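You operate a simulated robot arm through the tools that you are given. There is no shell and no other tool.

You are at the controls of a simulated robot arm. One attempt, no reset.

TASK
Set the controls near the air bench top. At the end: the cushion dial by port 4 is turned to 1; the cushion dial by port 2 is turned to 2; the flow dial by port 1 is turned to 3; the air lever by ports 1 and 2 is set to out; whatever was shut is shut again. Leave all else as you found it, and nothing knocked over. The air lever by ports 1 and 2 goes to its stop.

The check looks at the end state, three seconds after you hand in, the way a careful person would. Anything else that was tipped, shoved, dropped, spilled or broken makes it a failure.

THE ROBOT
A 7-joint arm with a two-finger parallel gripper, fixed in place. Base frame: the origin is on the floor under the middle of its stand, x ahead of it, y to its left, z up. Readings come in mm, degrees, newtons and seconds.
It reaches about 1247 mm from its shoulder. Its first joint turns from -132.0 to 132.0 degrees. Payload 3.91 kg.
The tool frame sits at the grasp point between the pads (the TCP): z along the fingers, y along the line on which they close. The tips reach 30 mm beyond it. Largest opening 110 mm; finger width 20, thickness 10; the body of the gripper, 48 by 112 mm, starts 55 mm behind the TCP.
Orientation is that of the tool frame in the base frame, as [roll, pitch, yaw] about the fixed x, y, z axes, in that order (R = Rz(yaw) Ry(pitch) Rx(roll)). With the fingers straight down and closing along the base's y, the tool's x points along the base's -x, its y along +y and its z along -z.

THE INTERFACE
- The arm moves only by the tool apply_moves. Its argument "steps" is a list of rows, each an object (a shift or turn left out is 0, a gripper value left out holds the last) with "fingers": the closure, from 0 (fully open) to 1 (shut); "offset": the shift along the tool's x, y, z in cm, a list of three; "dr": the turn, a rotation vector about the tool's x, y, z in rad, a list of three. In form: [{"fingers": fingers, "offset": [dx, dy, dz], "dr": [ax, ay, az]}, ...]. A call has 1 to 20 rows; each row is the pose to reach, as a shift and turn from the pose commanded when the call began, along the tool's axes at that moment. Each row takes 0.2 s and may step no farther than 50 mm and 8.6 degrees from the row before; otherwise, or with a gripper value out of range, the whole call is refused. A pose out of reach is approached as far as the arm can. The call stops where the force on the tool passes 40 N (or 10 N more than at its start, if that is more) or the arm is blocked; 0.2 s more then pass. The fingers move at their own pace (about 108 mm/s each) and stop on an object; they squeeze with about 24 N. The grip force told is the motor's: it shows also when the fingers shut on nothing. Time passes only in rows, and 0.2 s behind the last, so rows that repeat a pose let the fingers close. It gives the time, the measured TCP pose, the force on the tool (base axes), the opening and the grip force at its end, in the units of the frame above (readings bear some noise), with the torque about the TCP (base axes, N m) and any sound that the robot's microphone picked up, and new pictures: "pictures" is both (left out), scene, wrist or none.
- Cameras (640 x 400 px; columns grow to the right, rows downward): "scene" is fixed at [35.8, 645.1, 1514.1]; the picture's right is [-0.46, -0.89, 0.00], its down [-0.40, 0.20, -0.89] and it looks along [0.80, -0.41, -0.45] (base axes); focal length 334 px, centre (320, 200). "wrist" rides on the gripper at [72, 17, -103] in the tool frame; the picture's right is [-0.23, 0.97, 0.00], its down [-0.76, -0.18, -0.62] and it looks along [-0.61, -0.14, 0.78] (tool axes); focal length 222 px, centre (320, 200). There is no depth. A picture from a camera that has moved, and an enlarged one, comes with that camera's place and axes in the base frame and with its lens. The place of the scene camera against the robot may be out by one fixed shift of up to 25 mm in any direction.
- zoom(camera, box): a new picture of the part [left, top, right, bottom] of that camera's present view, enlarged. It takes no simulated time.
- hand_in(): hands the job in; it is judged then, once.

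Places have to be worked out from the pictures, the camera data and where the tool is seen. Open the gripper and draw the arm clear of the work before you hand the job in, unless the task says otherwise.

The tools are called after "Request:" as a command line: name --argument value ..., lists and objects as JSON in quotes. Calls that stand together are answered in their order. apply_moves: Moves the arm, as the interface text tells. Its arguments: {"type":"object","properties":{"steps":{"type":"array","items":{"type":"object","properties":{"fingers":{"type":"number"},"offset":{"type":"array","items":{"type":"number"}},"dr":{"type":"array","items":{"type":"number"}}}}},"pictures":{"type":"string","enum":["both","scene","wrist","none"]}},"required":["steps"]} The other tools are called the same way: zoom (camera, box) takes an enlarged picture of a part of a camera's view; hand_in () hands the job in.

At the start:

```text
time: 0.0
eef_pos: [474.8, 224.7, 1293.5]
orientation: [-179.9, 0.0, 180.0]
ft_force: [-1.0, -0.7, -0.7]
moment: [-0.03, -0.03, 0.04]
gripper_width: 110.1
finger_force: 0.0
```

scene: 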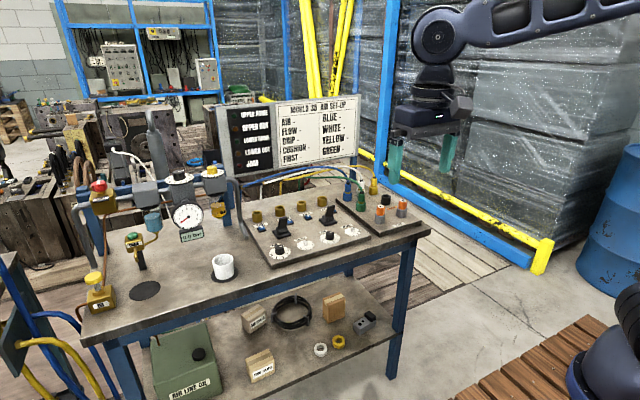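
wrist: 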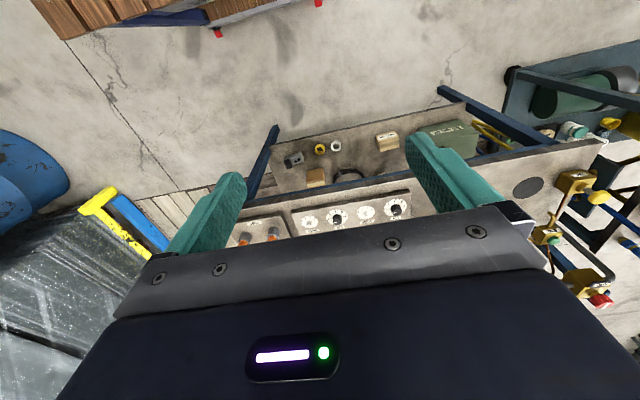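

I'll start by looking closely at the bench top, board and panel in the scene camera before moving.

Request:
zoom --camera "scene" --box '[230, 170, 430, 295]'

Request:
zoom --camera "scene" --box '[210, 85, 370, 185]'

Request:
zoom --camera "scene" --box '[70, 150, 250, 320]'

Request:
zoom --camera "wrist" --box '[220, 110, 440, 250]'

```text
3.20 times, centred on (330, 232) of scene
camera zoom: at [35.8, 645.1, 1514.1], right [-0.46, -0.89, 0.0], down [-0.4, 0.2, -0.89], along [0.8, -0.41, -0.45], focal length 1070 px, centre (288, 96)
```

zoom: 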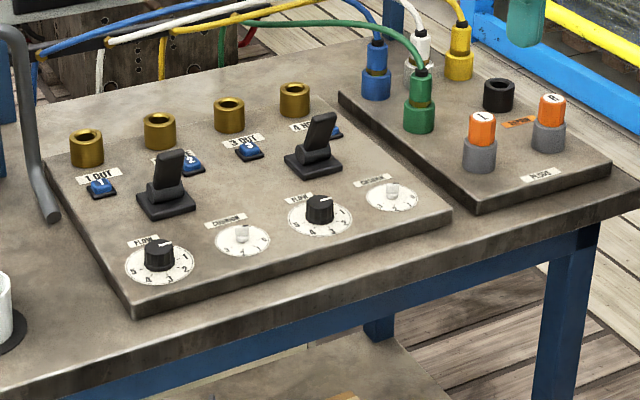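

```text
4.00 times, centred on (290, 135) of scene
camera zoom: at [35.8, 645.1, 1514.1], right [-0.46, -0.89, 0.0], down [-0.4, 0.2, -0.89], along [0.8, -0.41, -0.45], focal length 1338 px, centre (440, 460)
```

zoom: 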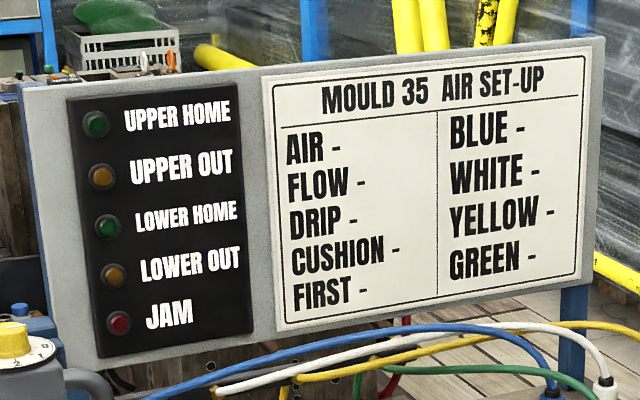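

```text
2.35 times, centred on (160, 235) of scene
camera zoom: at [35.8, 645.1, 1514.1], right [-0.46, -0.89, 0.0], down [-0.4, 0.2, -0.89], along [0.8, -0.41, -0.45], focal length 787 px, centre (696, 118)
```

zoom: 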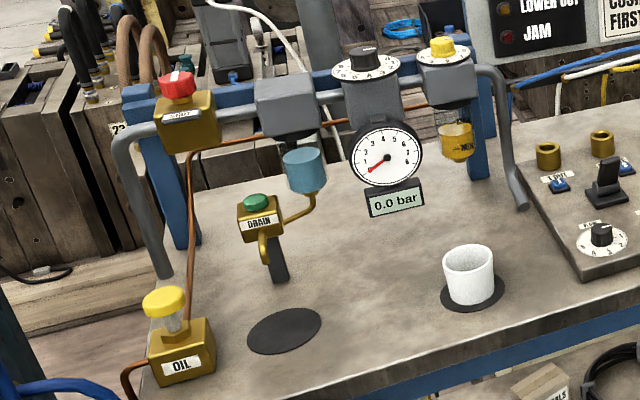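

```text
2.86 times, centred on (330, 180) of wrist
camera zoom: at [401.9, 241.7, 1395.7], right [0.23, 0.97, 0.0], down [0.76, -0.18, 0.62], along [0.61, -0.14, -0.78], focal length 635 px, centre (291, 257)
```

zoom: 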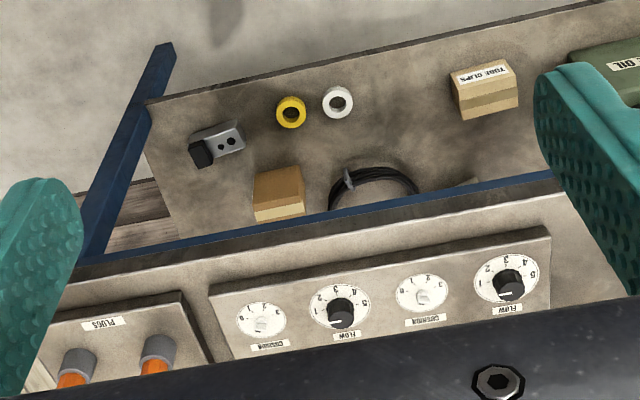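

The flow and cushion dials sit in the near row of the port plate, with levers in the middle. I want a closer look at each for pointers, covers and labels.

Request:
zoom --camera "scene" --box '[260, 220, 320, 265]'

Request:
zoom --camera "scene" --box '[310, 205, 370, 250]'

Request:
zoom --camera "scene" --box '[245, 190, 305, 240]'

Request:
zoom --camera "wrist" --box '[290, 190, 420, 245]'

```text
8.89 times, centred on (290, 242) of scene
camera zoom: at [35.8, 645.1, 1514.1], right [-0.46, -0.89, 0.0], down [-0.4, 0.2, -0.89], along [0.8, -0.41, -0.45], focal length 2973 px, centre (587, -178)
```

zoom: 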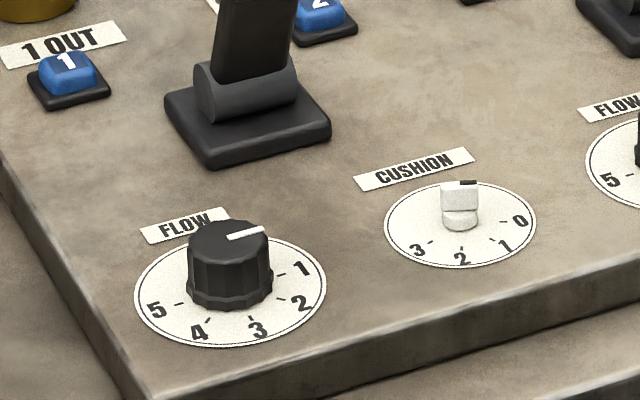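

```text
8.89 times, centred on (340, 228) of scene
camera zoom: at [35.8, 645.1, 1514.1], right [-0.46, -0.89, 0.0], down [-0.4, 0.2, -0.89], along [0.8, -0.41, -0.45], focal length 2973 px, centre (142, -44)
```

zoom: 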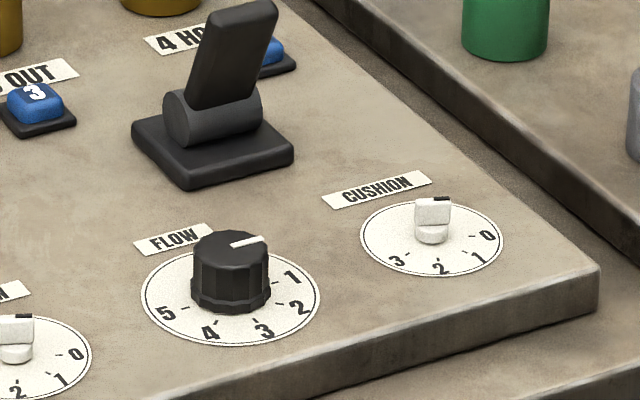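

```text
8.00 times, centred on (275, 215) of scene
camera zoom: at [35.8, 645.1, 1514.1], right [-0.46, -0.89, 0.0], down [-0.4, 0.2, -0.89], along [0.8, -0.41, -0.45], focal length 2676 px, centre (680, 80)
```

zoom: 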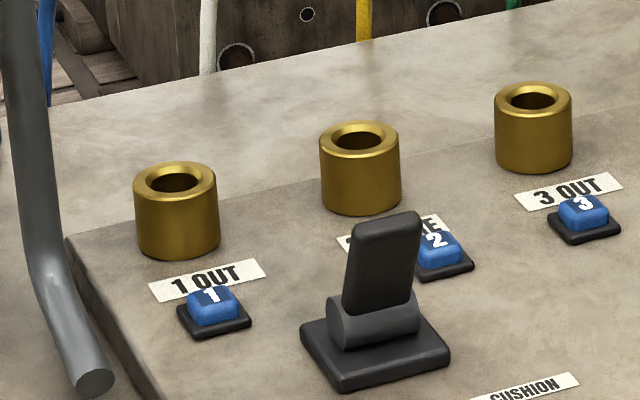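

```text
4.92 times, centred on (355, 218) of wrist
camera zoom: at [401.9, 241.7, 1395.7], right [0.23, 0.97, 0.0], down [0.76, -0.18, 0.62], along [0.61, -0.14, -0.78], focal length 1094 px, centre (148, 114)
```

zoom: 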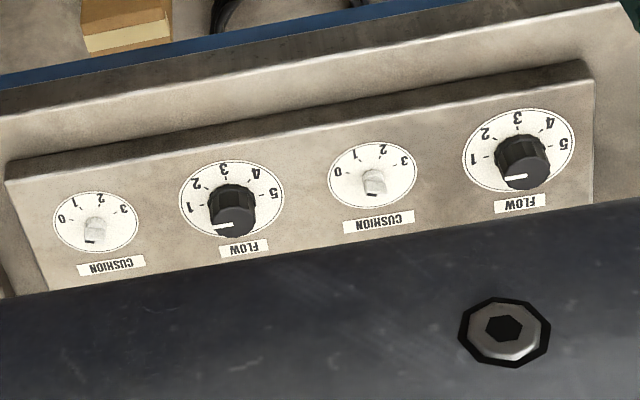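

The dials look to be about z≈907: triangulating flow dial 1 from both cameras gives roughly (862, 361, 907), and the row runs along −y to cushion 4 near (853, 102). I'll move the wrist camera to a safe height in front of the plate for a good look.

Request:
apply_moves --steps '[{"offset": [-3.5, 0.5, 2.5]}, {"offset": [-7, 1, 5]}, {"offset": [-10.5, 1.5, 7.5]}, {"offset": [-14, 2, 10]}, {"offset": [-17.5, 2.5, 12.5]}, {"offset": [-20, 3, 15]}, {"offset": [-22, 3, 18]}, {"offset": [-22, 3, 18]}]'

```text
time: 1.8
eef_pos: [694.7, 255.5, 1115.1]
orientation: [-180.0, 0.0, -179.9]
ft_force: [-0.9, 0.6, -0.2]
moment: [0.01, -0.03, -0.03]
gripper_width: 109.7
finger_force: 0.0
camera wrist: at [621.1, 272.3, 1216.7], right [0.23, 0.97, 0.0], down [0.76, -0.18, 0.62], along [0.61, -0.14, -0.78], focal length 222 px, centre (320, 200)
```

scene: 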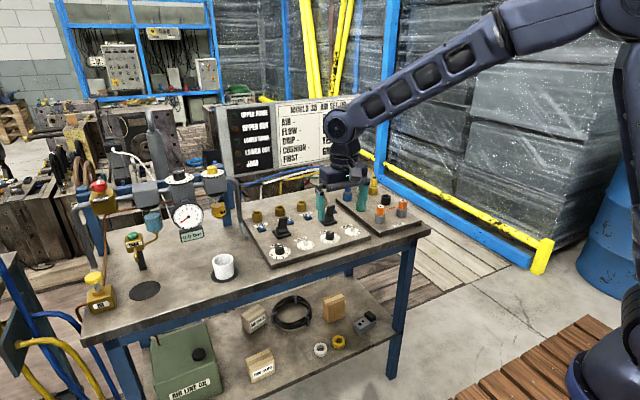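
wrist: 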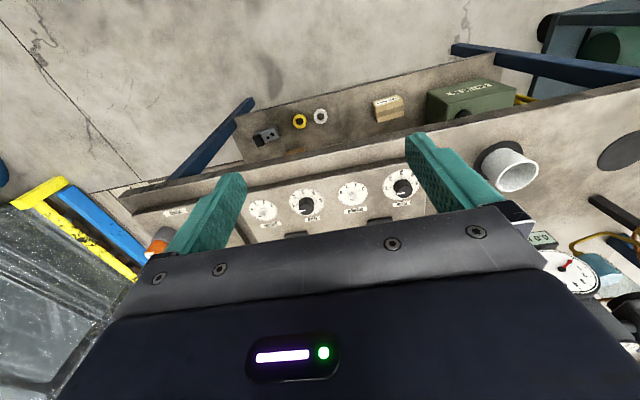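

The dials are in view between the fingers (picture is inverted: up is toward the robot). I'll zoom into the dials for pointer readings.

Request:
zoom --camera "wrist" --box '[240, 160, 330, 230]'

Request:
zoom --camera "wrist" --box '[330, 150, 420, 220]'

Request:
zoom --camera "scene" --box '[240, 170, 400, 270]'

```text
5.71 times, centred on (285, 195) of wrist
camera zoom: at [621.1, 272.3, 1216.7], right [0.23, 0.97, 0.0], down [0.76, -0.18, 0.62], along [0.61, -0.14, -0.78], focal length 1269 px, centre (520, 229)
```

zoom: 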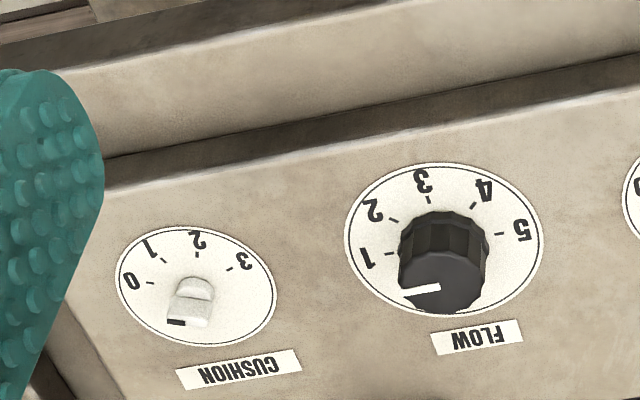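

```text
5.71 times, centred on (375, 185) of wrist
camera zoom: at [621.1, 272.3, 1216.7], right [0.23, 0.97, 0.0], down [0.76, -0.18, 0.62], along [0.61, -0.14, -0.78], focal length 1269 px, centre (6, 286)
```

zoom: 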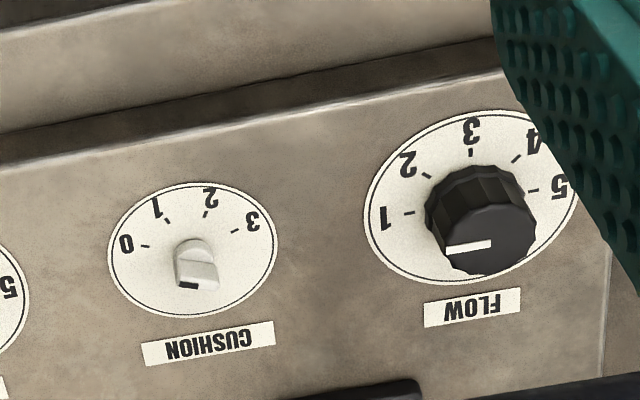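

```text
4.00 times, centred on (320, 220) of scene
camera zoom: at [35.8, 645.1, 1514.1], right [-0.46, -0.89, 0.0], down [-0.4, 0.2, -0.89], along [0.8, -0.41, -0.45], focal length 1338 px, centre (320, 120)
```

zoom: 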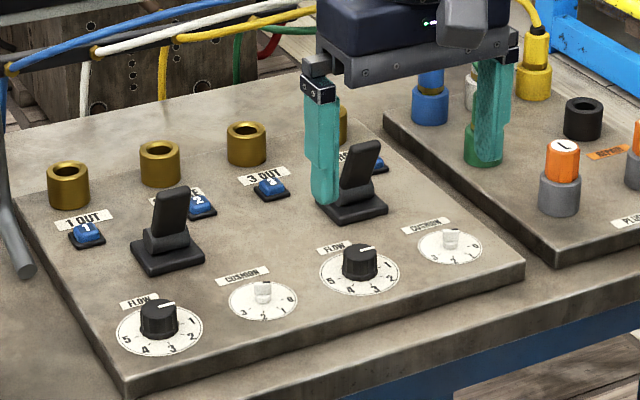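

Pointers read: both flow dials at 1, both cushion dials at 0 (blade knob, black half of the blade is the pointer). Dials lie at x≈862, y≈358 / 275.5 / 192.5 / 109.5 (flow 1, cushion 2, flow 3, cushion 4), numbers increasing clockwise from above. I'll move above flow dial 1 at a safe height with fingers partly closed and look.

Request:
apply_moves --steps '[{"offset": [-2.8, 1.7, 1.5], "fingers": 0.3}, {"offset": [-5.6, 3.4, 3]}, {"offset": [-8.4, 5.1, 4.5]}, {"offset": [-11.2, 6.8, 6.5]}, {"offset": [-14, 8.6, 8.5]}, {"offset": [-16.75, 10.3, 10.5]}, {"offset": [-16.75, 10.3, 10.5], "fingers": 0.42}, {"offset": [-16.75, 10.3, 10.5]}]'

```text
time: 3.6
eef_pos: [863.4, 358.6, 1006.6]
orientation: [180.0, 0.0, -179.9]
ft_force: [-0.1, 0.4, -0.5]
moment: [0.01, -0.01, 0.0]
gripper_width: 63.9
finger_force: 0.1
camera wrist: at [790.6, 375.1, 1108.9], right [0.23, 0.97, 0.0], down [0.76, -0.18, 0.62], along [0.61, -0.14, -0.78], focal length 222 px, centre (320, 200)
```

scene: 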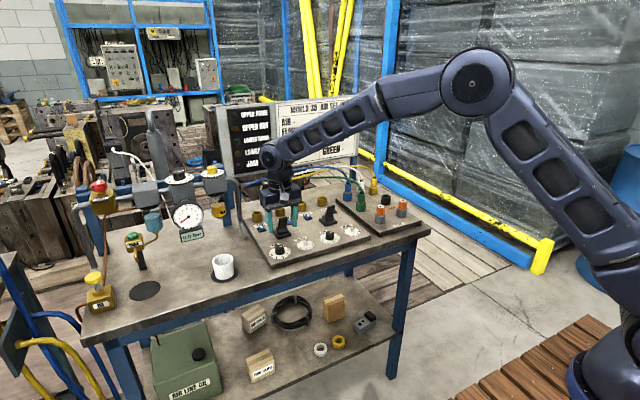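
wrist: 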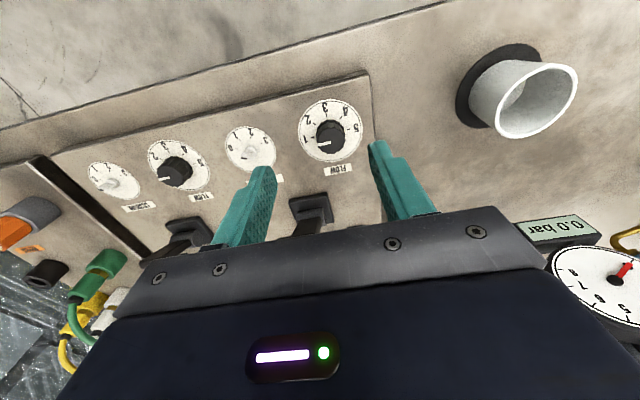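

Now above flow dial 1. Zooming to refine its centre, height and pointer.

Request:
zoom --camera "wrist" --box '[280, 80, 380, 180]'

Request:
zoom --camera "wrist" --box '[210, 110, 290, 180]'

Request:
zoom --camera "scene" --box '[250, 180, 330, 260]'

```text
4.00 times, centred on (330, 130) of wrist
camera zoom: at [790.6, 375.1, 1108.9], right [0.23, 0.97, 0.0], down [0.76, -0.18, 0.62], along [0.61, -0.14, -0.78], focal length 888 px, centre (280, 480)
```

zoom: 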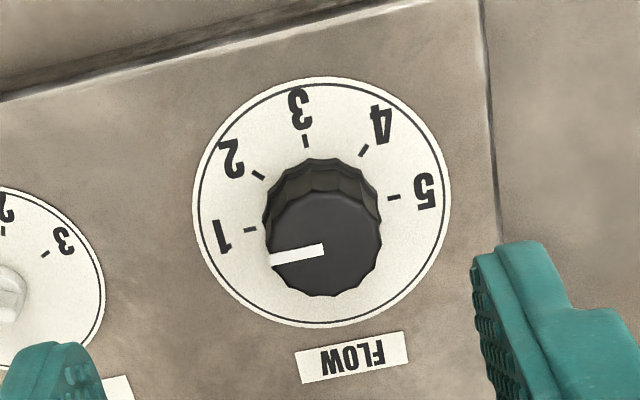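

```text
5.71 times, centred on (250, 145) of wrist
camera zoom: at [790.6, 375.1, 1108.9], right [0.23, 0.97, 0.0], down [0.76, -0.18, 0.62], along [0.61, -0.14, -0.78], focal length 1269 px, centre (720, 514)
```

zoom: 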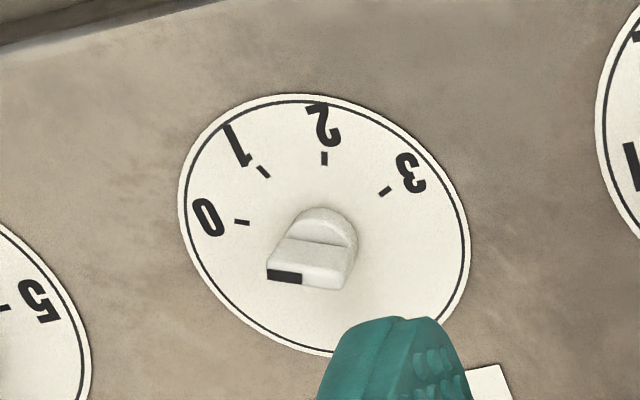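

```text
5.00 times, centred on (290, 220) of scene
camera zoom: at [35.8, 645.1, 1514.1], right [-0.46, -0.89, 0.0], down [-0.4, 0.2, -0.89], along [0.8, -0.41, -0.45], focal length 1672 px, centre (470, 100)
```

zoom: 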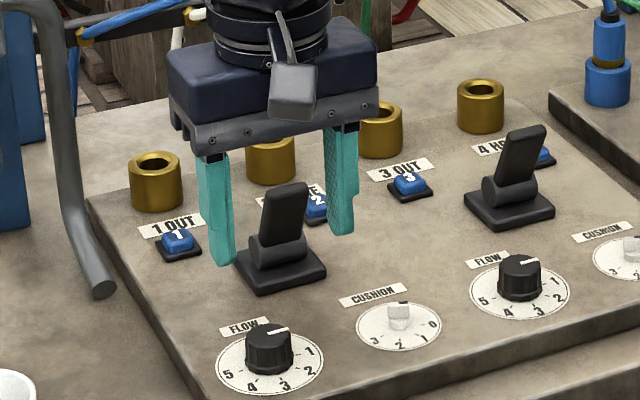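

Working through three wrist views with perspective correction, the dial faces sit at z≈882 with centres x≈882 and y≈364.6, 274.6, 184.6, 94.6. Dial ticks are 45° apart (flow 1→3 = 90° clockwise, cushion 0→1 = 45°, 0→2 = 90°). I'll turn the gripper −45° and lower to hover above flow dial 1.

Request:
apply_moves --steps '[{"offset": [-0.3, 0.1, 0.7], "dr": [0, 0, -0.131]}, {"offset": [-0.6, 0.2, 1.4], "dr": [0, 0, -0.262]}, {"offset": [-0.9, 0.3, 2.1], "dr": [0, 0, -0.393]}, {"offset": [-1.2, 0.4, 2.8], "dr": [0, 0, -0.524]}, {"offset": [-1.5, 0.5, 3.5], "dr": [0, 0, -0.655]}, {"offset": [-1.84, 0.6, 4.2], "dr": [0, 0, -0.785]}, {"offset": [-1.84, 0.6, 4.2], "dr": [0, 0, -0.785]}]'

```text
time: 5.2
eef_pos: [880.6, 363.8, 966.3]
orientation: [-179.9, -0.1, -135.0]
ft_force: [-0.3, 0.1, -0.5]
moment: [-0.01, -0.03, 0.03]
gripper_width: 63.6
finger_force: 0.0
camera wrist: at [817.0, 324.7, 1068.2], right [-0.53, 0.85, 0.0], down [0.66, 0.41, 0.62], along [0.53, 0.33, -0.78], focal length 222 px, centre (320, 200)
```

scene: 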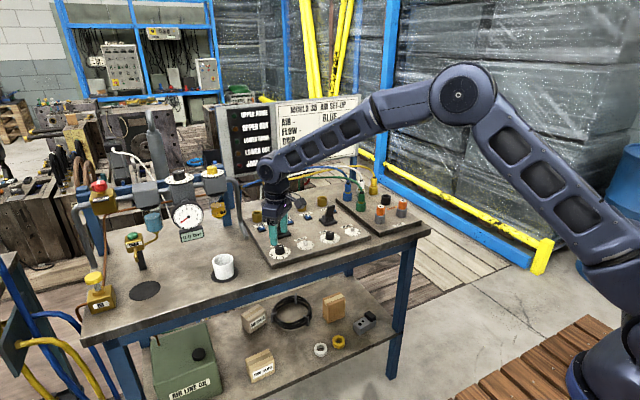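
wrist: 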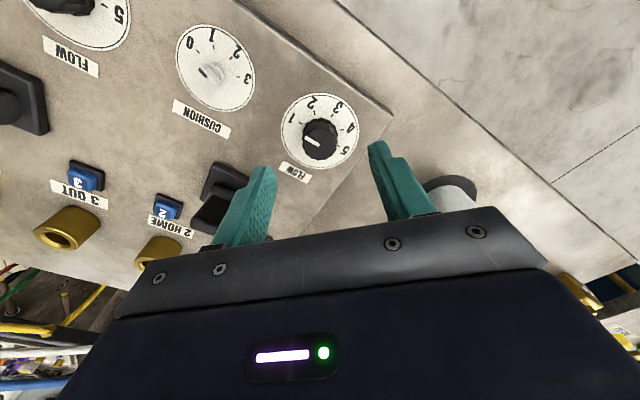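

Hovering over flow dial 1 at −45° yaw. Zooming to check centring before descending.

Request:
zoom --camera "wrist" --box '[270, 85, 370, 185]'

Request:
zoom --camera "scene" --box '[245, 190, 325, 270]'

Request:
zoom --camera "wrist" --box '[150, 150, 280, 260]'

```text
4.00 times, centred on (320, 135) of wrist
camera zoom: at [817.0, 324.7, 1068.2], right [-0.53, 0.85, 0.0], down [0.66, 0.41, 0.62], along [0.53, 0.33, -0.78], focal length 888 px, centre (320, 460)
```

zoom: 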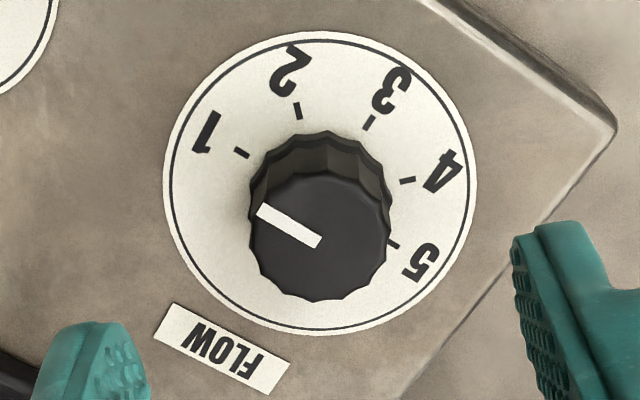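

```text
5.00 times, centred on (285, 230) of scene
camera zoom: at [35.8, 645.1, 1514.1], right [-0.46, -0.89, 0.0], down [-0.4, 0.2, -0.89], along [0.8, -0.41, -0.45], focal length 1672 px, centre (495, 50)
```

zoom: 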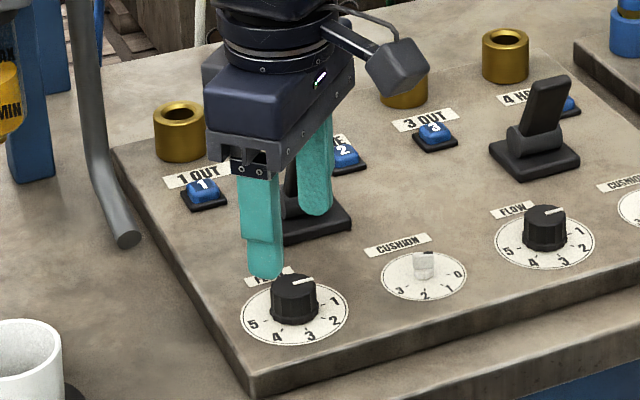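

```text
3.64 times, centred on (215, 205) of wrist
camera zoom: at [817.0, 324.7, 1068.2], right [-0.53, 0.85, 0.0], down [0.66, 0.41, 0.62], along [0.53, 0.33, -0.78], focal length 808 px, centre (702, 182)
```

zoom: 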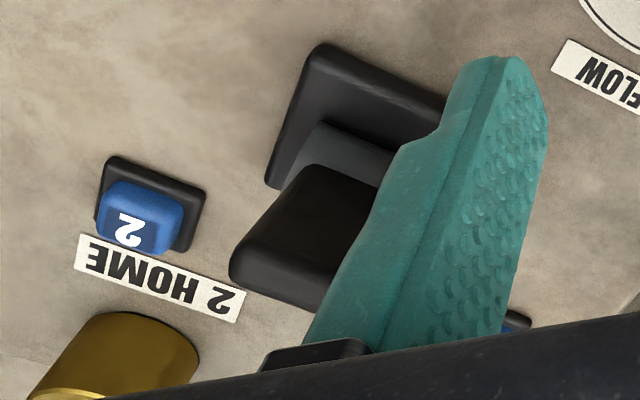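

Dial centre is about 2 mm forward and 1 mm to the side of the TCP. I'll correct, descend so tips are ~6 mm above the dial face, and close on the flow knob.

Request:
apply_moves --steps '[{"offset": [-0.19, -0.08, 1.5]}, {"offset": [-0.19, -0.08, 3.2]}, {"offset": [-0.19, -0.08, 4.6]}, {"offset": [-0.19, -0.08, 4.6]}]'

Request:
zoom --camera "wrist" --box '[240, 80, 400, 220]'

Request:
zoom --camera "scene" --box '[245, 200, 325, 270]'

```text
time: 6.2
eef_pos: [881.7, 365.2, 919.2]
orientation: [180.0, 0.0, -135.0]
ft_force: [0.5, 0.6, -0.6]
moment: [0.0, -0.01, 0.0]
gripper_width: 63.8
finger_force: 0.0
camera wrist: at [818.7, 325.7, 1021.8], right [-0.53, 0.85, 0.0], down [0.66, 0.41, 0.62], along [0.53, 0.33, -0.78], focal length 222 px, centre (320, 200)
```

scene: 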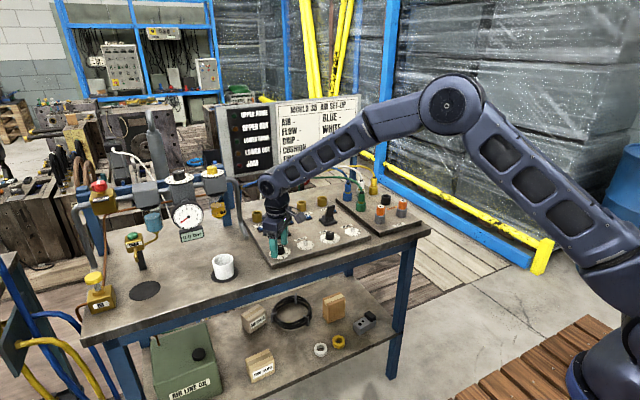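
wrist: 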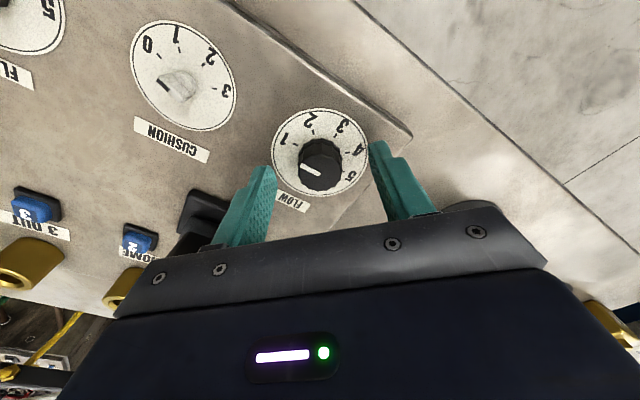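

```text
2.86 times, centred on (320, 150) of wrist
camera zoom: at [818.7, 325.7, 1021.8], right [-0.53, 0.85, 0.0], down [0.66, 0.41, 0.62], along [0.53, 0.33, -0.78], focal length 635 px, centre (320, 343)
```

zoom: 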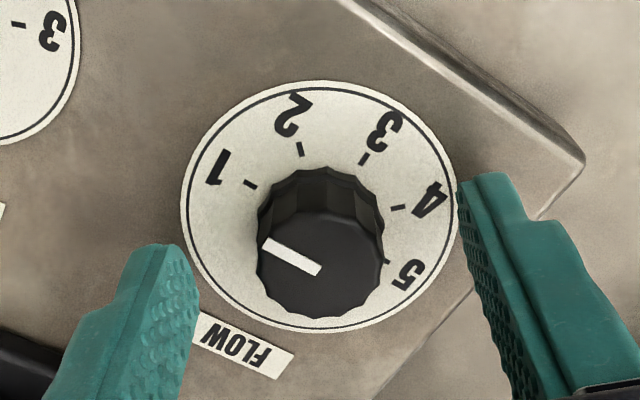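

```text
5.71 times, centred on (285, 235) of scene
camera zoom: at [35.8, 645.1, 1514.1], right [-0.46, -0.89, 0.0], down [-0.4, 0.2, -0.89], along [0.8, -0.41, -0.45], focal length 1911 px, centre (520, 0)
```

zoom: 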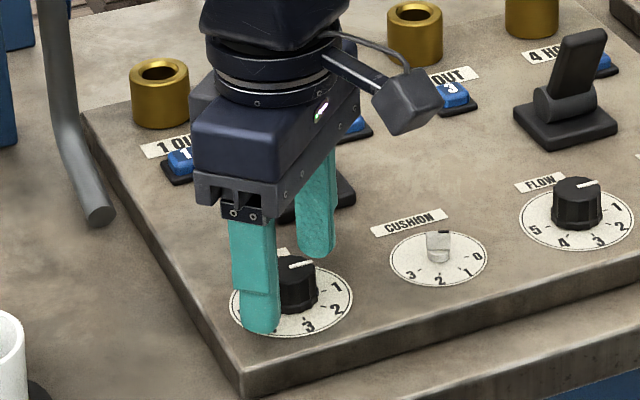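

Well centred: knob is on the TCP line and z of the face ≈ 882 is confirmed. Closing on the knob now.

Request:
apply_moves --steps '[{"fingers": 0.6}, {"fingers": 0.7}, {"fingers": 0.85}, {"fingers": 0.85}, {"fingers": 0.85}]'

Request:
zoom --camera "wrist" --box '[240, 80, 400, 220]'

```text
time: 7.4
eef_pos: [881.2, 365.5, 919.8]
orientation: [-180.0, 0.0, -135.0]
ft_force: [-0.2, 0.1, -0.7]
moment: [0.02, -0.02, 0.01]
gripper_width: 29.1
finger_force: 45.4
camera wrist: at [818.7, 325.6, 1022.0], right [-0.53, 0.85, 0.0], down [0.66, 0.41, 0.62], along [0.53, 0.33, -0.78], focal length 222 px, centre (320, 200)
```

scene: 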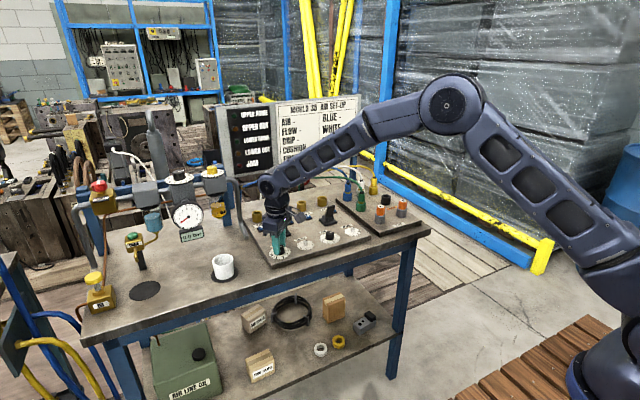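
wrist: 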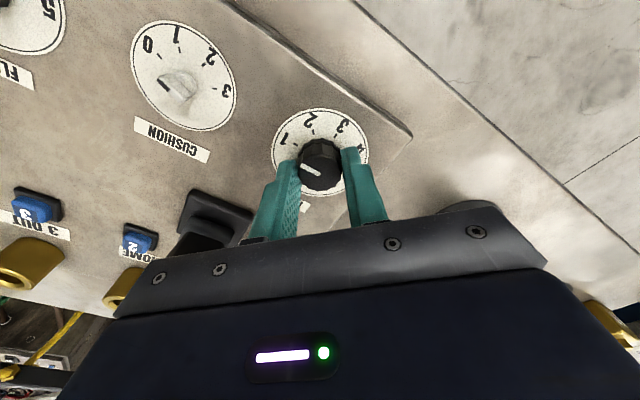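

```text
2.86 times, centred on (320, 150) of wrist
camera zoom: at [818.7, 325.6, 1022.0], right [-0.53, 0.85, 0.0], down [0.66, 0.41, 0.62], along [0.53, 0.33, -0.78], focal length 635 px, centre (320, 343)
```

zoom: 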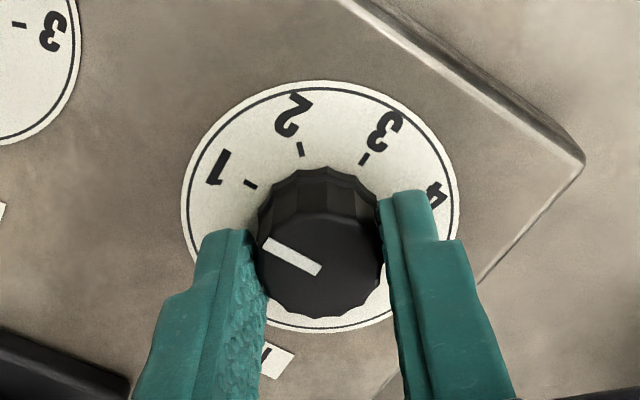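

Gripped at 29 mm with almost no side load. Turning 45° clockwise first and checking.

Request:
apply_moves --steps '[{"dr": [0, 0, 0.131]}, {"dr": [0, 0, 0.262]}, {"dr": [0, 0, 0.393]}, {"dr": [0, 0, 0.524]}, {"dr": [0, 0, 0.655]}, {"dr": [0, 0, 0.785]}, {"dr": [0, 0, 0.785]}]'

Request:
zoom --camera "wrist" --box '[240, 80, 400, 220]'

```text
time: 9.0
eef_pos: [882.1, 365.1, 919.9]
orientation: [-180.0, 0.0, 179.9]
ft_force: [-9.9, 6.3, -2.3]
moment: [0.21, 0.97, -0.01]
gripper_width: 28.6
finger_force: 45.4
camera wrist: at [809.5, 381.9, 1022.1], right [0.23, 0.97, 0.0], down [0.76, -0.18, 0.62], along [0.61, -0.14, -0.78], focal length 222 px, centre (320, 200)
```

scene: 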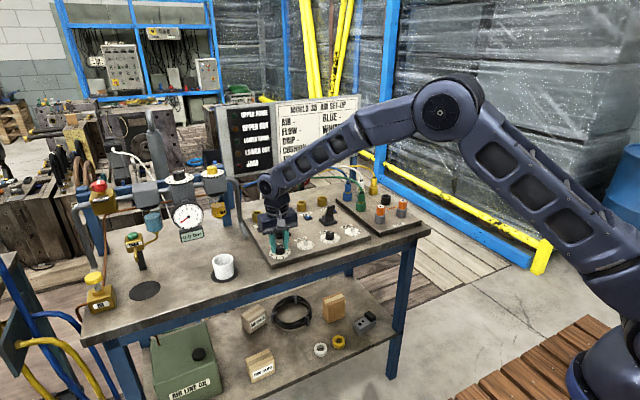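
wrist: 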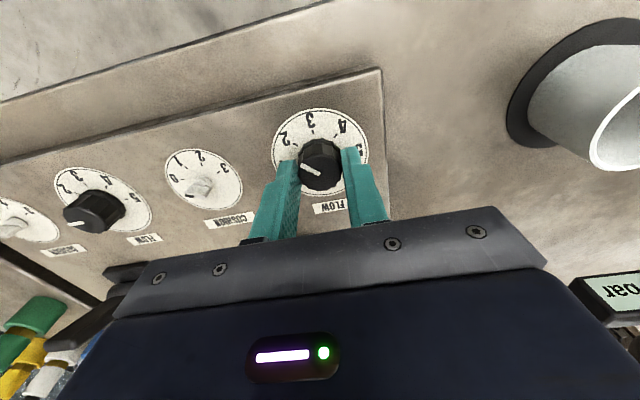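

```text
2.86 times, centred on (320, 150) of wrist
camera zoom: at [809.5, 381.9, 1022.1], right [0.23, 0.97, 0.0], down [0.76, -0.18, 0.62], along [0.61, -0.14, -0.78], focal length 635 px, centre (320, 343)
```

zoom: 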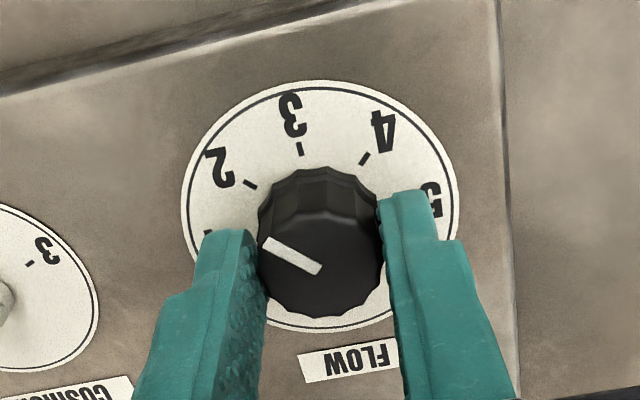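

The knob turned with the gripper to 2, with only a small side load (~12 N). Continuing another 45° to 3.

Request:
apply_moves --steps '[{"dr": [0, 0, 0.131]}, {"dr": [0, 0, 0.262]}, {"dr": [0, 0, 0.393]}, {"dr": [0, 0, 0.524]}, {"dr": [0, 0, 0.655]}, {"dr": [0, 0, 0.785]}, {"dr": [0, 0, 0.785]}]'

Request:
zoom --camera "wrist" --box '[240, 80, 400, 220]'

```text
time: 10.6
eef_pos: [882.7, 364.6, 919.6]
orientation: [180.0, -0.1, 135.0]
ft_force: [-13.0, 5.4, -5.4]
moment: [0.08, 0.38, 0.0]
gripper_width: 28.4
finger_force: 45.2
camera wrist: at [842.7, 428.2, 1022.1], right [0.85, 0.53, 0.0], down [0.41, -0.66, 0.62], along [0.33, -0.53, -0.78], focal length 222 px, centre (320, 200)
```

scene: 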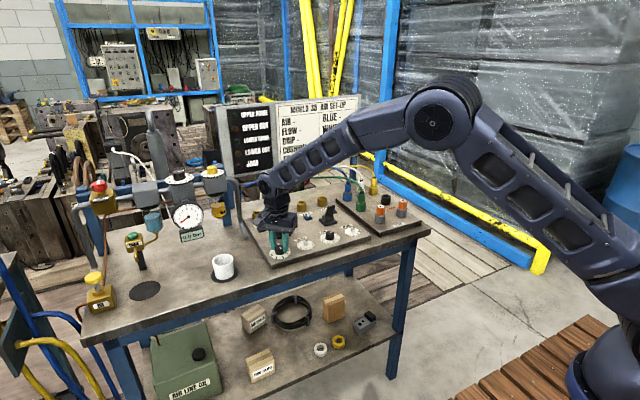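
wrist: 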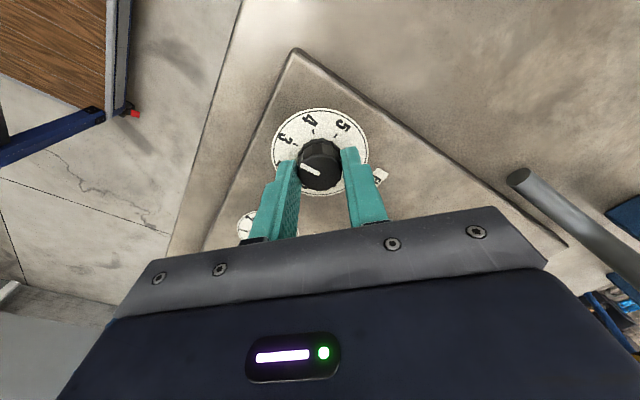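

```text
2.86 times, centred on (320, 150) of wrist
camera zoom: at [842.7, 428.2, 1022.1], right [0.85, 0.53, 0.0], down [0.41, -0.66, 0.62], along [0.33, -0.53, -0.78], focal length 635 px, centre (320, 343)
```

zoom: 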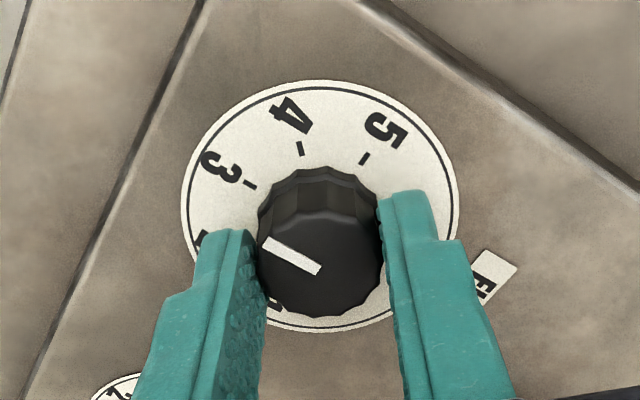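

Pointer is on 3 (same geometry as the initial 1-tick alignment). Releasing and rising straight up.

Request:
apply_moves --steps '[{"fingers": 0.6}, {"fingers": 0.42}, {"offset": [0, 0, -2]}, {"offset": [0, 0, -5]}, {"offset": [0, 0, -8]}, {"offset": [0, 0, -8]}]'

Request:
zoom --camera "wrist" --box '[240, 60, 400, 200]'

Request:
zoom --camera "scene" --box '[245, 200, 325, 270]'

```text
time: 12.0
eef_pos: [882.9, 366.3, 996.7]
orientation: [180.0, 0.1, 135.0]
ft_force: [-1.4, -0.6, -0.1]
moment: [0.03, -0.03, -0.03]
gripper_width: 63.8
finger_force: 0.0
camera wrist: at [843.3, 427.8, 1100.8], right [0.85, 0.53, 0.0], down [0.41, -0.66, 0.62], along [0.33, -0.53, -0.78], focal length 222 px, centre (320, 200)
```

scene: 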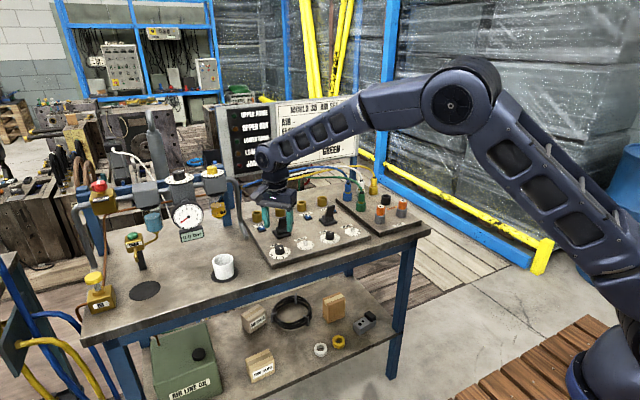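
wrist: 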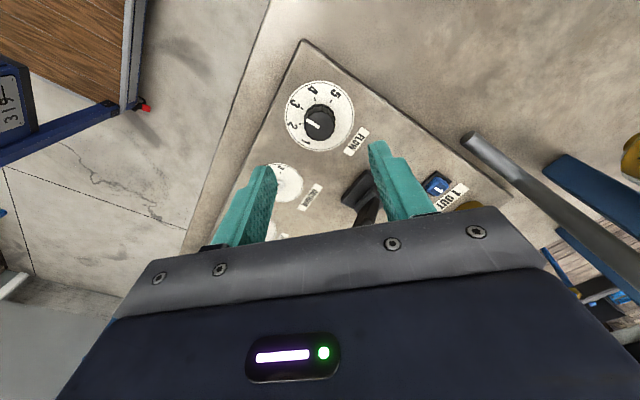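

```text
2.86 times, centred on (320, 130) of wrist
camera zoom: at [843.3, 427.8, 1100.8], right [0.85, 0.53, 0.0], down [0.41, -0.66, 0.62], along [0.33, -0.53, -0.78], focal length 635 px, centre (320, 400)
```

zoom: 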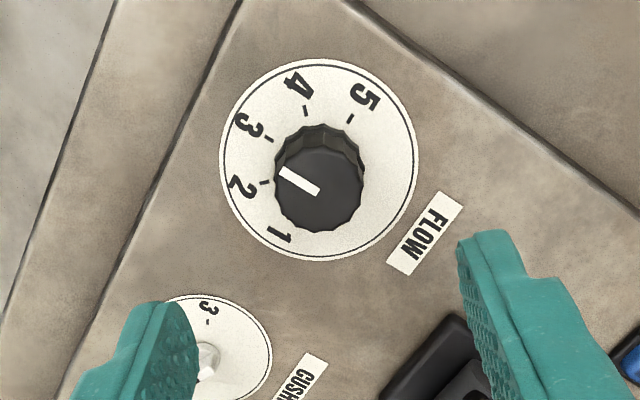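

```text
5.71 times, centred on (285, 235) of scene
camera zoom: at [35.8, 645.1, 1514.1], right [-0.46, -0.89, 0.0], down [-0.4, 0.2, -0.89], along [0.8, -0.41, -0.45], focal length 1911 px, centre (520, 0)
```

zoom: 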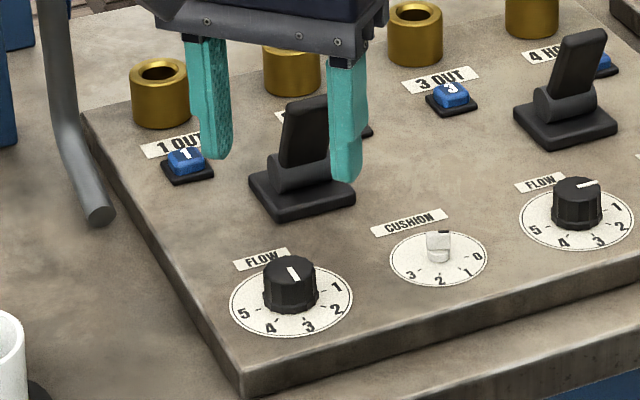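

Flow 1 is on 3 within about a degree. Now moving to cushion 2 and rotating the gripper −112.5° so the fingers close across the blade (which points at 22.5° past −y).

Request:
apply_moves --steps '[{"offset": [-0.43, -0.43, 0], "dr": [0, 0, -0.131], "fingers": 0.55}, {"offset": [-0.86, -0.86, 0], "dr": [0, 0, -0.262]}, {"offset": [-1.29, -1.29, 0], "dr": [0, 0, -0.393]}, {"offset": [-1.72, -1.72, 0], "dr": [0, 0, -0.524]}, {"offset": [-2.15, -2.15, 0], "dr": [0, 0, -0.655]}, {"offset": [-2.58, -2.58, 0], "dr": [0, 0, -0.785]}, {"offset": [-3.01, -3.01, 0], "dr": [0, 0, -0.916]}, {"offset": [-3.44, -3.44, 0], "dr": [0, 0, -1.047]}, {"offset": [-3.87, -3.87, 0], "dr": [0, 0, -1.178]}, {"offset": [-4.3, -4.3, 0], "dr": [0, 0, -1.309]}, {"offset": [-4.73, -4.73, 0.5], "dr": [0, 0, -1.44]}, {"offset": [-5.16, -5.16, 1.0], "dr": [0, 0, -1.571]}, {"offset": [-5.59, -5.59, 1.5], "dr": [0, 0, -1.702]}, {"offset": [-6.02, -6.02, 2.2], "dr": [0, 0, -1.833]}, {"offset": [-6.4, -6.4, 3.0], "dr": [0, 0, -1.963]}, {"offset": [-6.4, -6.4, 3.0], "dr": [0, 0, -1.963]}]'

Request:
zoom --camera "wrist" --box '[260, 70, 380, 180]'

Request:
zoom --camera "scene" --box '[265, 200, 345, 270]'

```text
time: 15.4
eef_pos: [882.0, 275.7, 969.3]
orientation: [-180.0, 0.0, -112.4]
ft_force: [0.4, -0.2, 1.4]
moment: [0.02, 0.01, 0.01]
gripper_width: 49.4
finger_force: 0.0
camera wrist: at [838.4, 214.1, 1071.9], right [-0.81, 0.58, 0.0], down [0.45, 0.64, 0.62], along [0.36, 0.51, -0.78], focal length 222 px, centre (320, 200)
```

scene: 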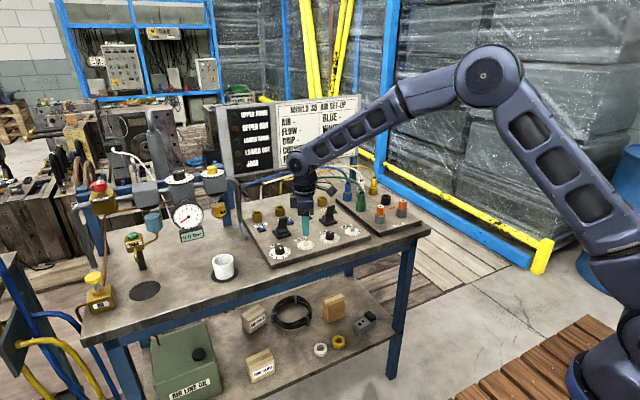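
wrist: 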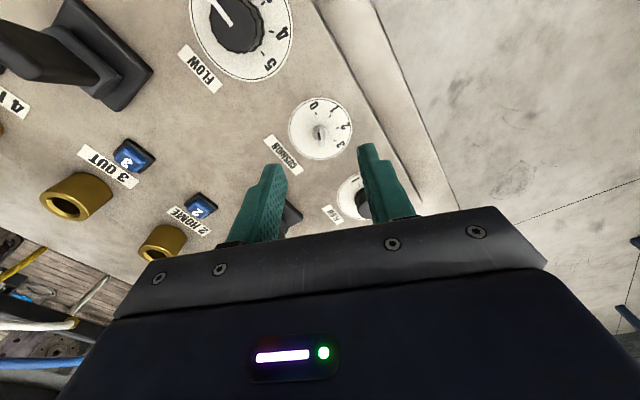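

```text
3.64 times, centred on (320, 125) of wrist
camera zoom: at [838.4, 214.1, 1071.9], right [-0.81, 0.58, 0.0], down [0.45, 0.64, 0.62], along [0.36, 0.51, -0.78], focal length 808 px, centre (320, 473)
```

zoom: 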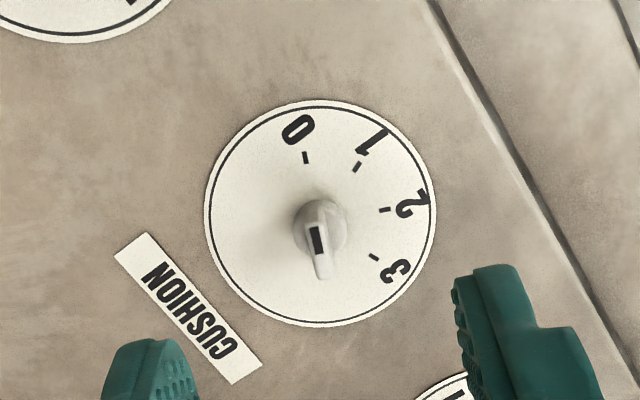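

```text
5.71 times, centred on (305, 235) of scene
camera zoom: at [35.8, 645.1, 1514.1], right [-0.46, -0.89, 0.0], down [-0.4, 0.2, -0.89], along [0.8, -0.41, -0.45], focal length 1911 px, centre (406, 0)
```

zoom: 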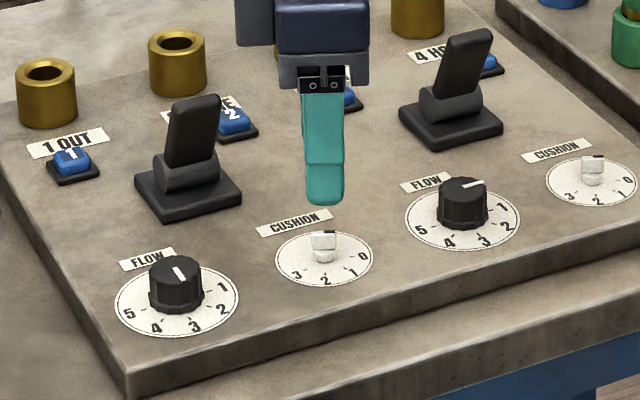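

Cushion 2 is centred directly beneath the TCP and the blade lines up with the tool's x axis (~13×5 mm blade on a ~12 mm round base). I'll descend so the tips cover only the blade's height (~10 mm above the face).

Request:
apply_moves --steps '[{"offset": [0, 0, 1.6]}, {"offset": [0, 0, 3.2]}, {"offset": [0, 0, 4.7]}, {"offset": [0, 0, 4.7]}]'

Request:
zoom --camera "wrist" --box '[260, 90, 380, 200]'

Request:
zoom --camera "scene" --box '[285, 215, 335, 260]'

```text
time: 16.4
eef_pos: [881.9, 273.3, 922.3]
orientation: [180.0, 0.0, -112.5]
ft_force: [0.5, -0.9, 0.0]
moment: [-0.02, 0.0, 0.0]
gripper_width: 49.6
finger_force: 0.1
camera wrist: at [839.5, 213.3, 1025.5], right [-0.81, 0.58, 0.0], down [0.46, 0.64, 0.62], along [0.36, 0.51, -0.78], focal length 222 px, centre (320, 200)
```

scene: 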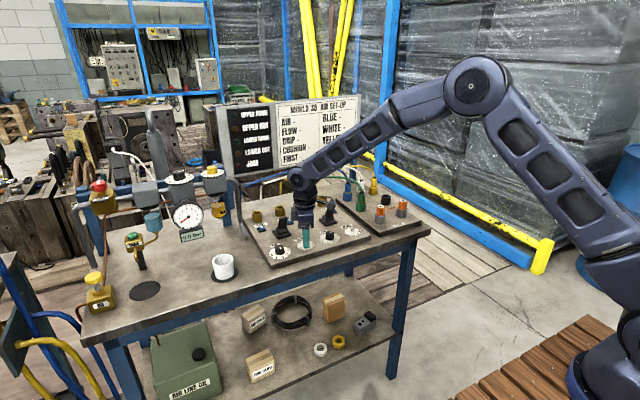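
wrist: 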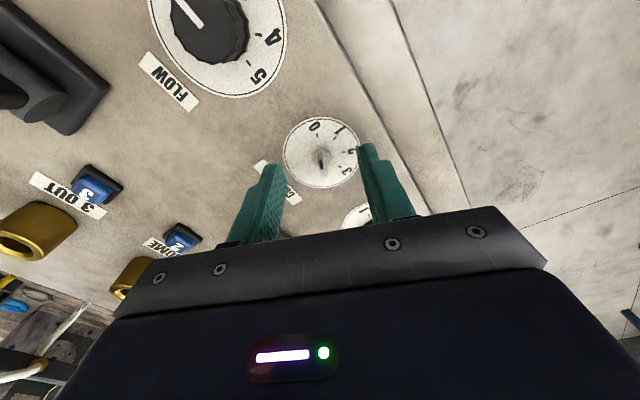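

```text
3.64 times, centred on (320, 145) of wrist
camera zoom: at [839.5, 213.3, 1025.5], right [-0.81, 0.58, 0.0], down [0.46, 0.64, 0.62], along [0.36, 0.51, -0.78], focal length 808 px, centre (320, 400)
```

zoom: 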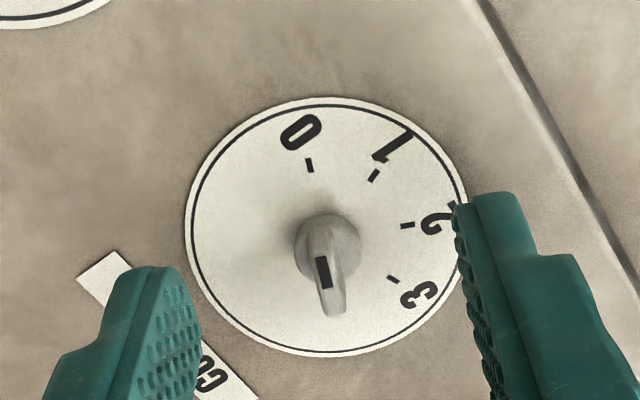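

```text
8.89 times, centred on (310, 238) of scene
camera zoom: at [35.8, 645.1, 1514.1], right [-0.46, -0.89, 0.0], down [-0.4, 0.2, -0.89], along [0.8, -0.41, -0.45], focal length 2973 px, centre (409, -133)
```

zoom: 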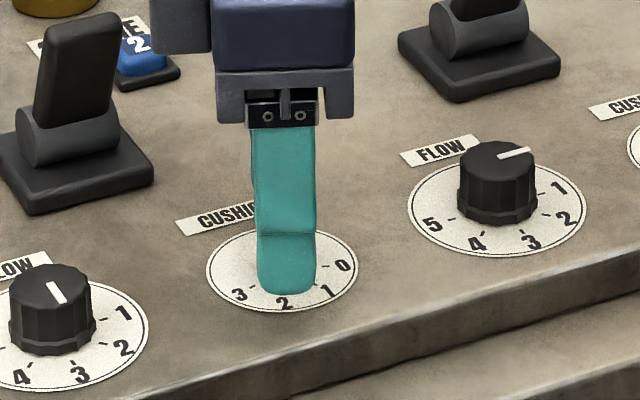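

Tips are at blade height; the blade is ~1.2 mm toward tool +y. I'll shift that and close on the blade.

Request:
apply_moves --steps '[{"offset": [0, 0.12, 0], "fingers": 0.7}, {"offset": [0, 0.12, 0], "fingers": 0.85}, {"offset": [0, 0.12, 0], "fingers": 1.0}, {"offset": [0, 0.12, 0], "fingers": 1.0}, {"offset": [0, 0.12, 0], "fingers": 1.0}]'

Request:
zoom --camera "wrist" --box '[260, 90, 380, 200]'

Request:
zoom --camera "scene" --box '[285, 215, 335, 260]'

```text
time: 17.6
eef_pos: [882.2, 275.2, 924.2]
orientation: [-180.0, 0.0, -112.4]
ft_force: [2.4, -0.8, -1.0]
moment: [0.14, -0.15, -0.29]
gripper_width: 4.7
finger_force: 44.4
camera wrist: at [838.4, 214.2, 1025.6], right [-0.81, 0.58, 0.0], down [0.46, 0.64, 0.62], along [0.36, 0.51, -0.78], focal length 222 px, centre (320, 200)
```

scene: 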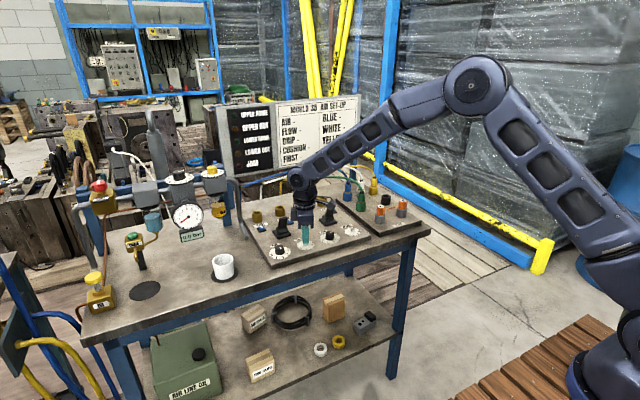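
wrist: 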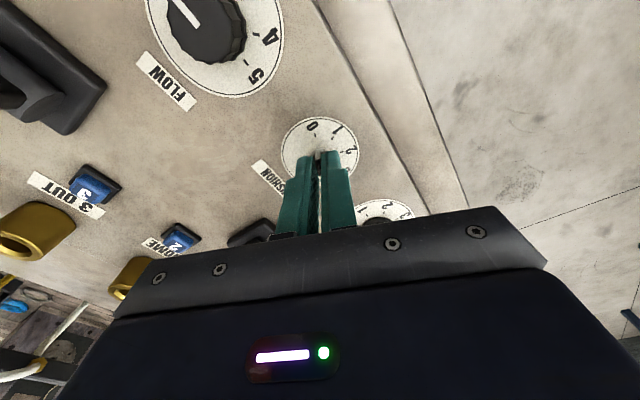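

```text
3.64 times, centred on (320, 145) of wrist
camera zoom: at [838.4, 214.2, 1025.6], right [-0.81, 0.58, 0.0], down [0.46, 0.64, 0.62], along [0.36, 0.51, -0.78], focal length 808 px, centre (320, 400)
```

zoom: 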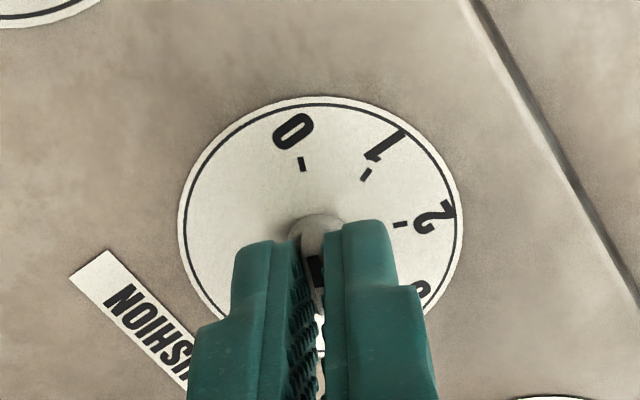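

```text
8.89 times, centred on (310, 238) of scene
camera zoom: at [35.8, 645.1, 1514.1], right [-0.46, -0.89, 0.0], down [-0.4, 0.2, -0.89], along [0.8, -0.41, -0.45], focal length 2973 px, centre (409, -133)
```

zoom: 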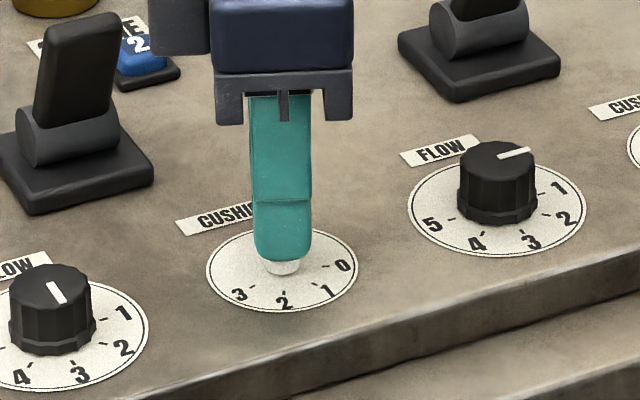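

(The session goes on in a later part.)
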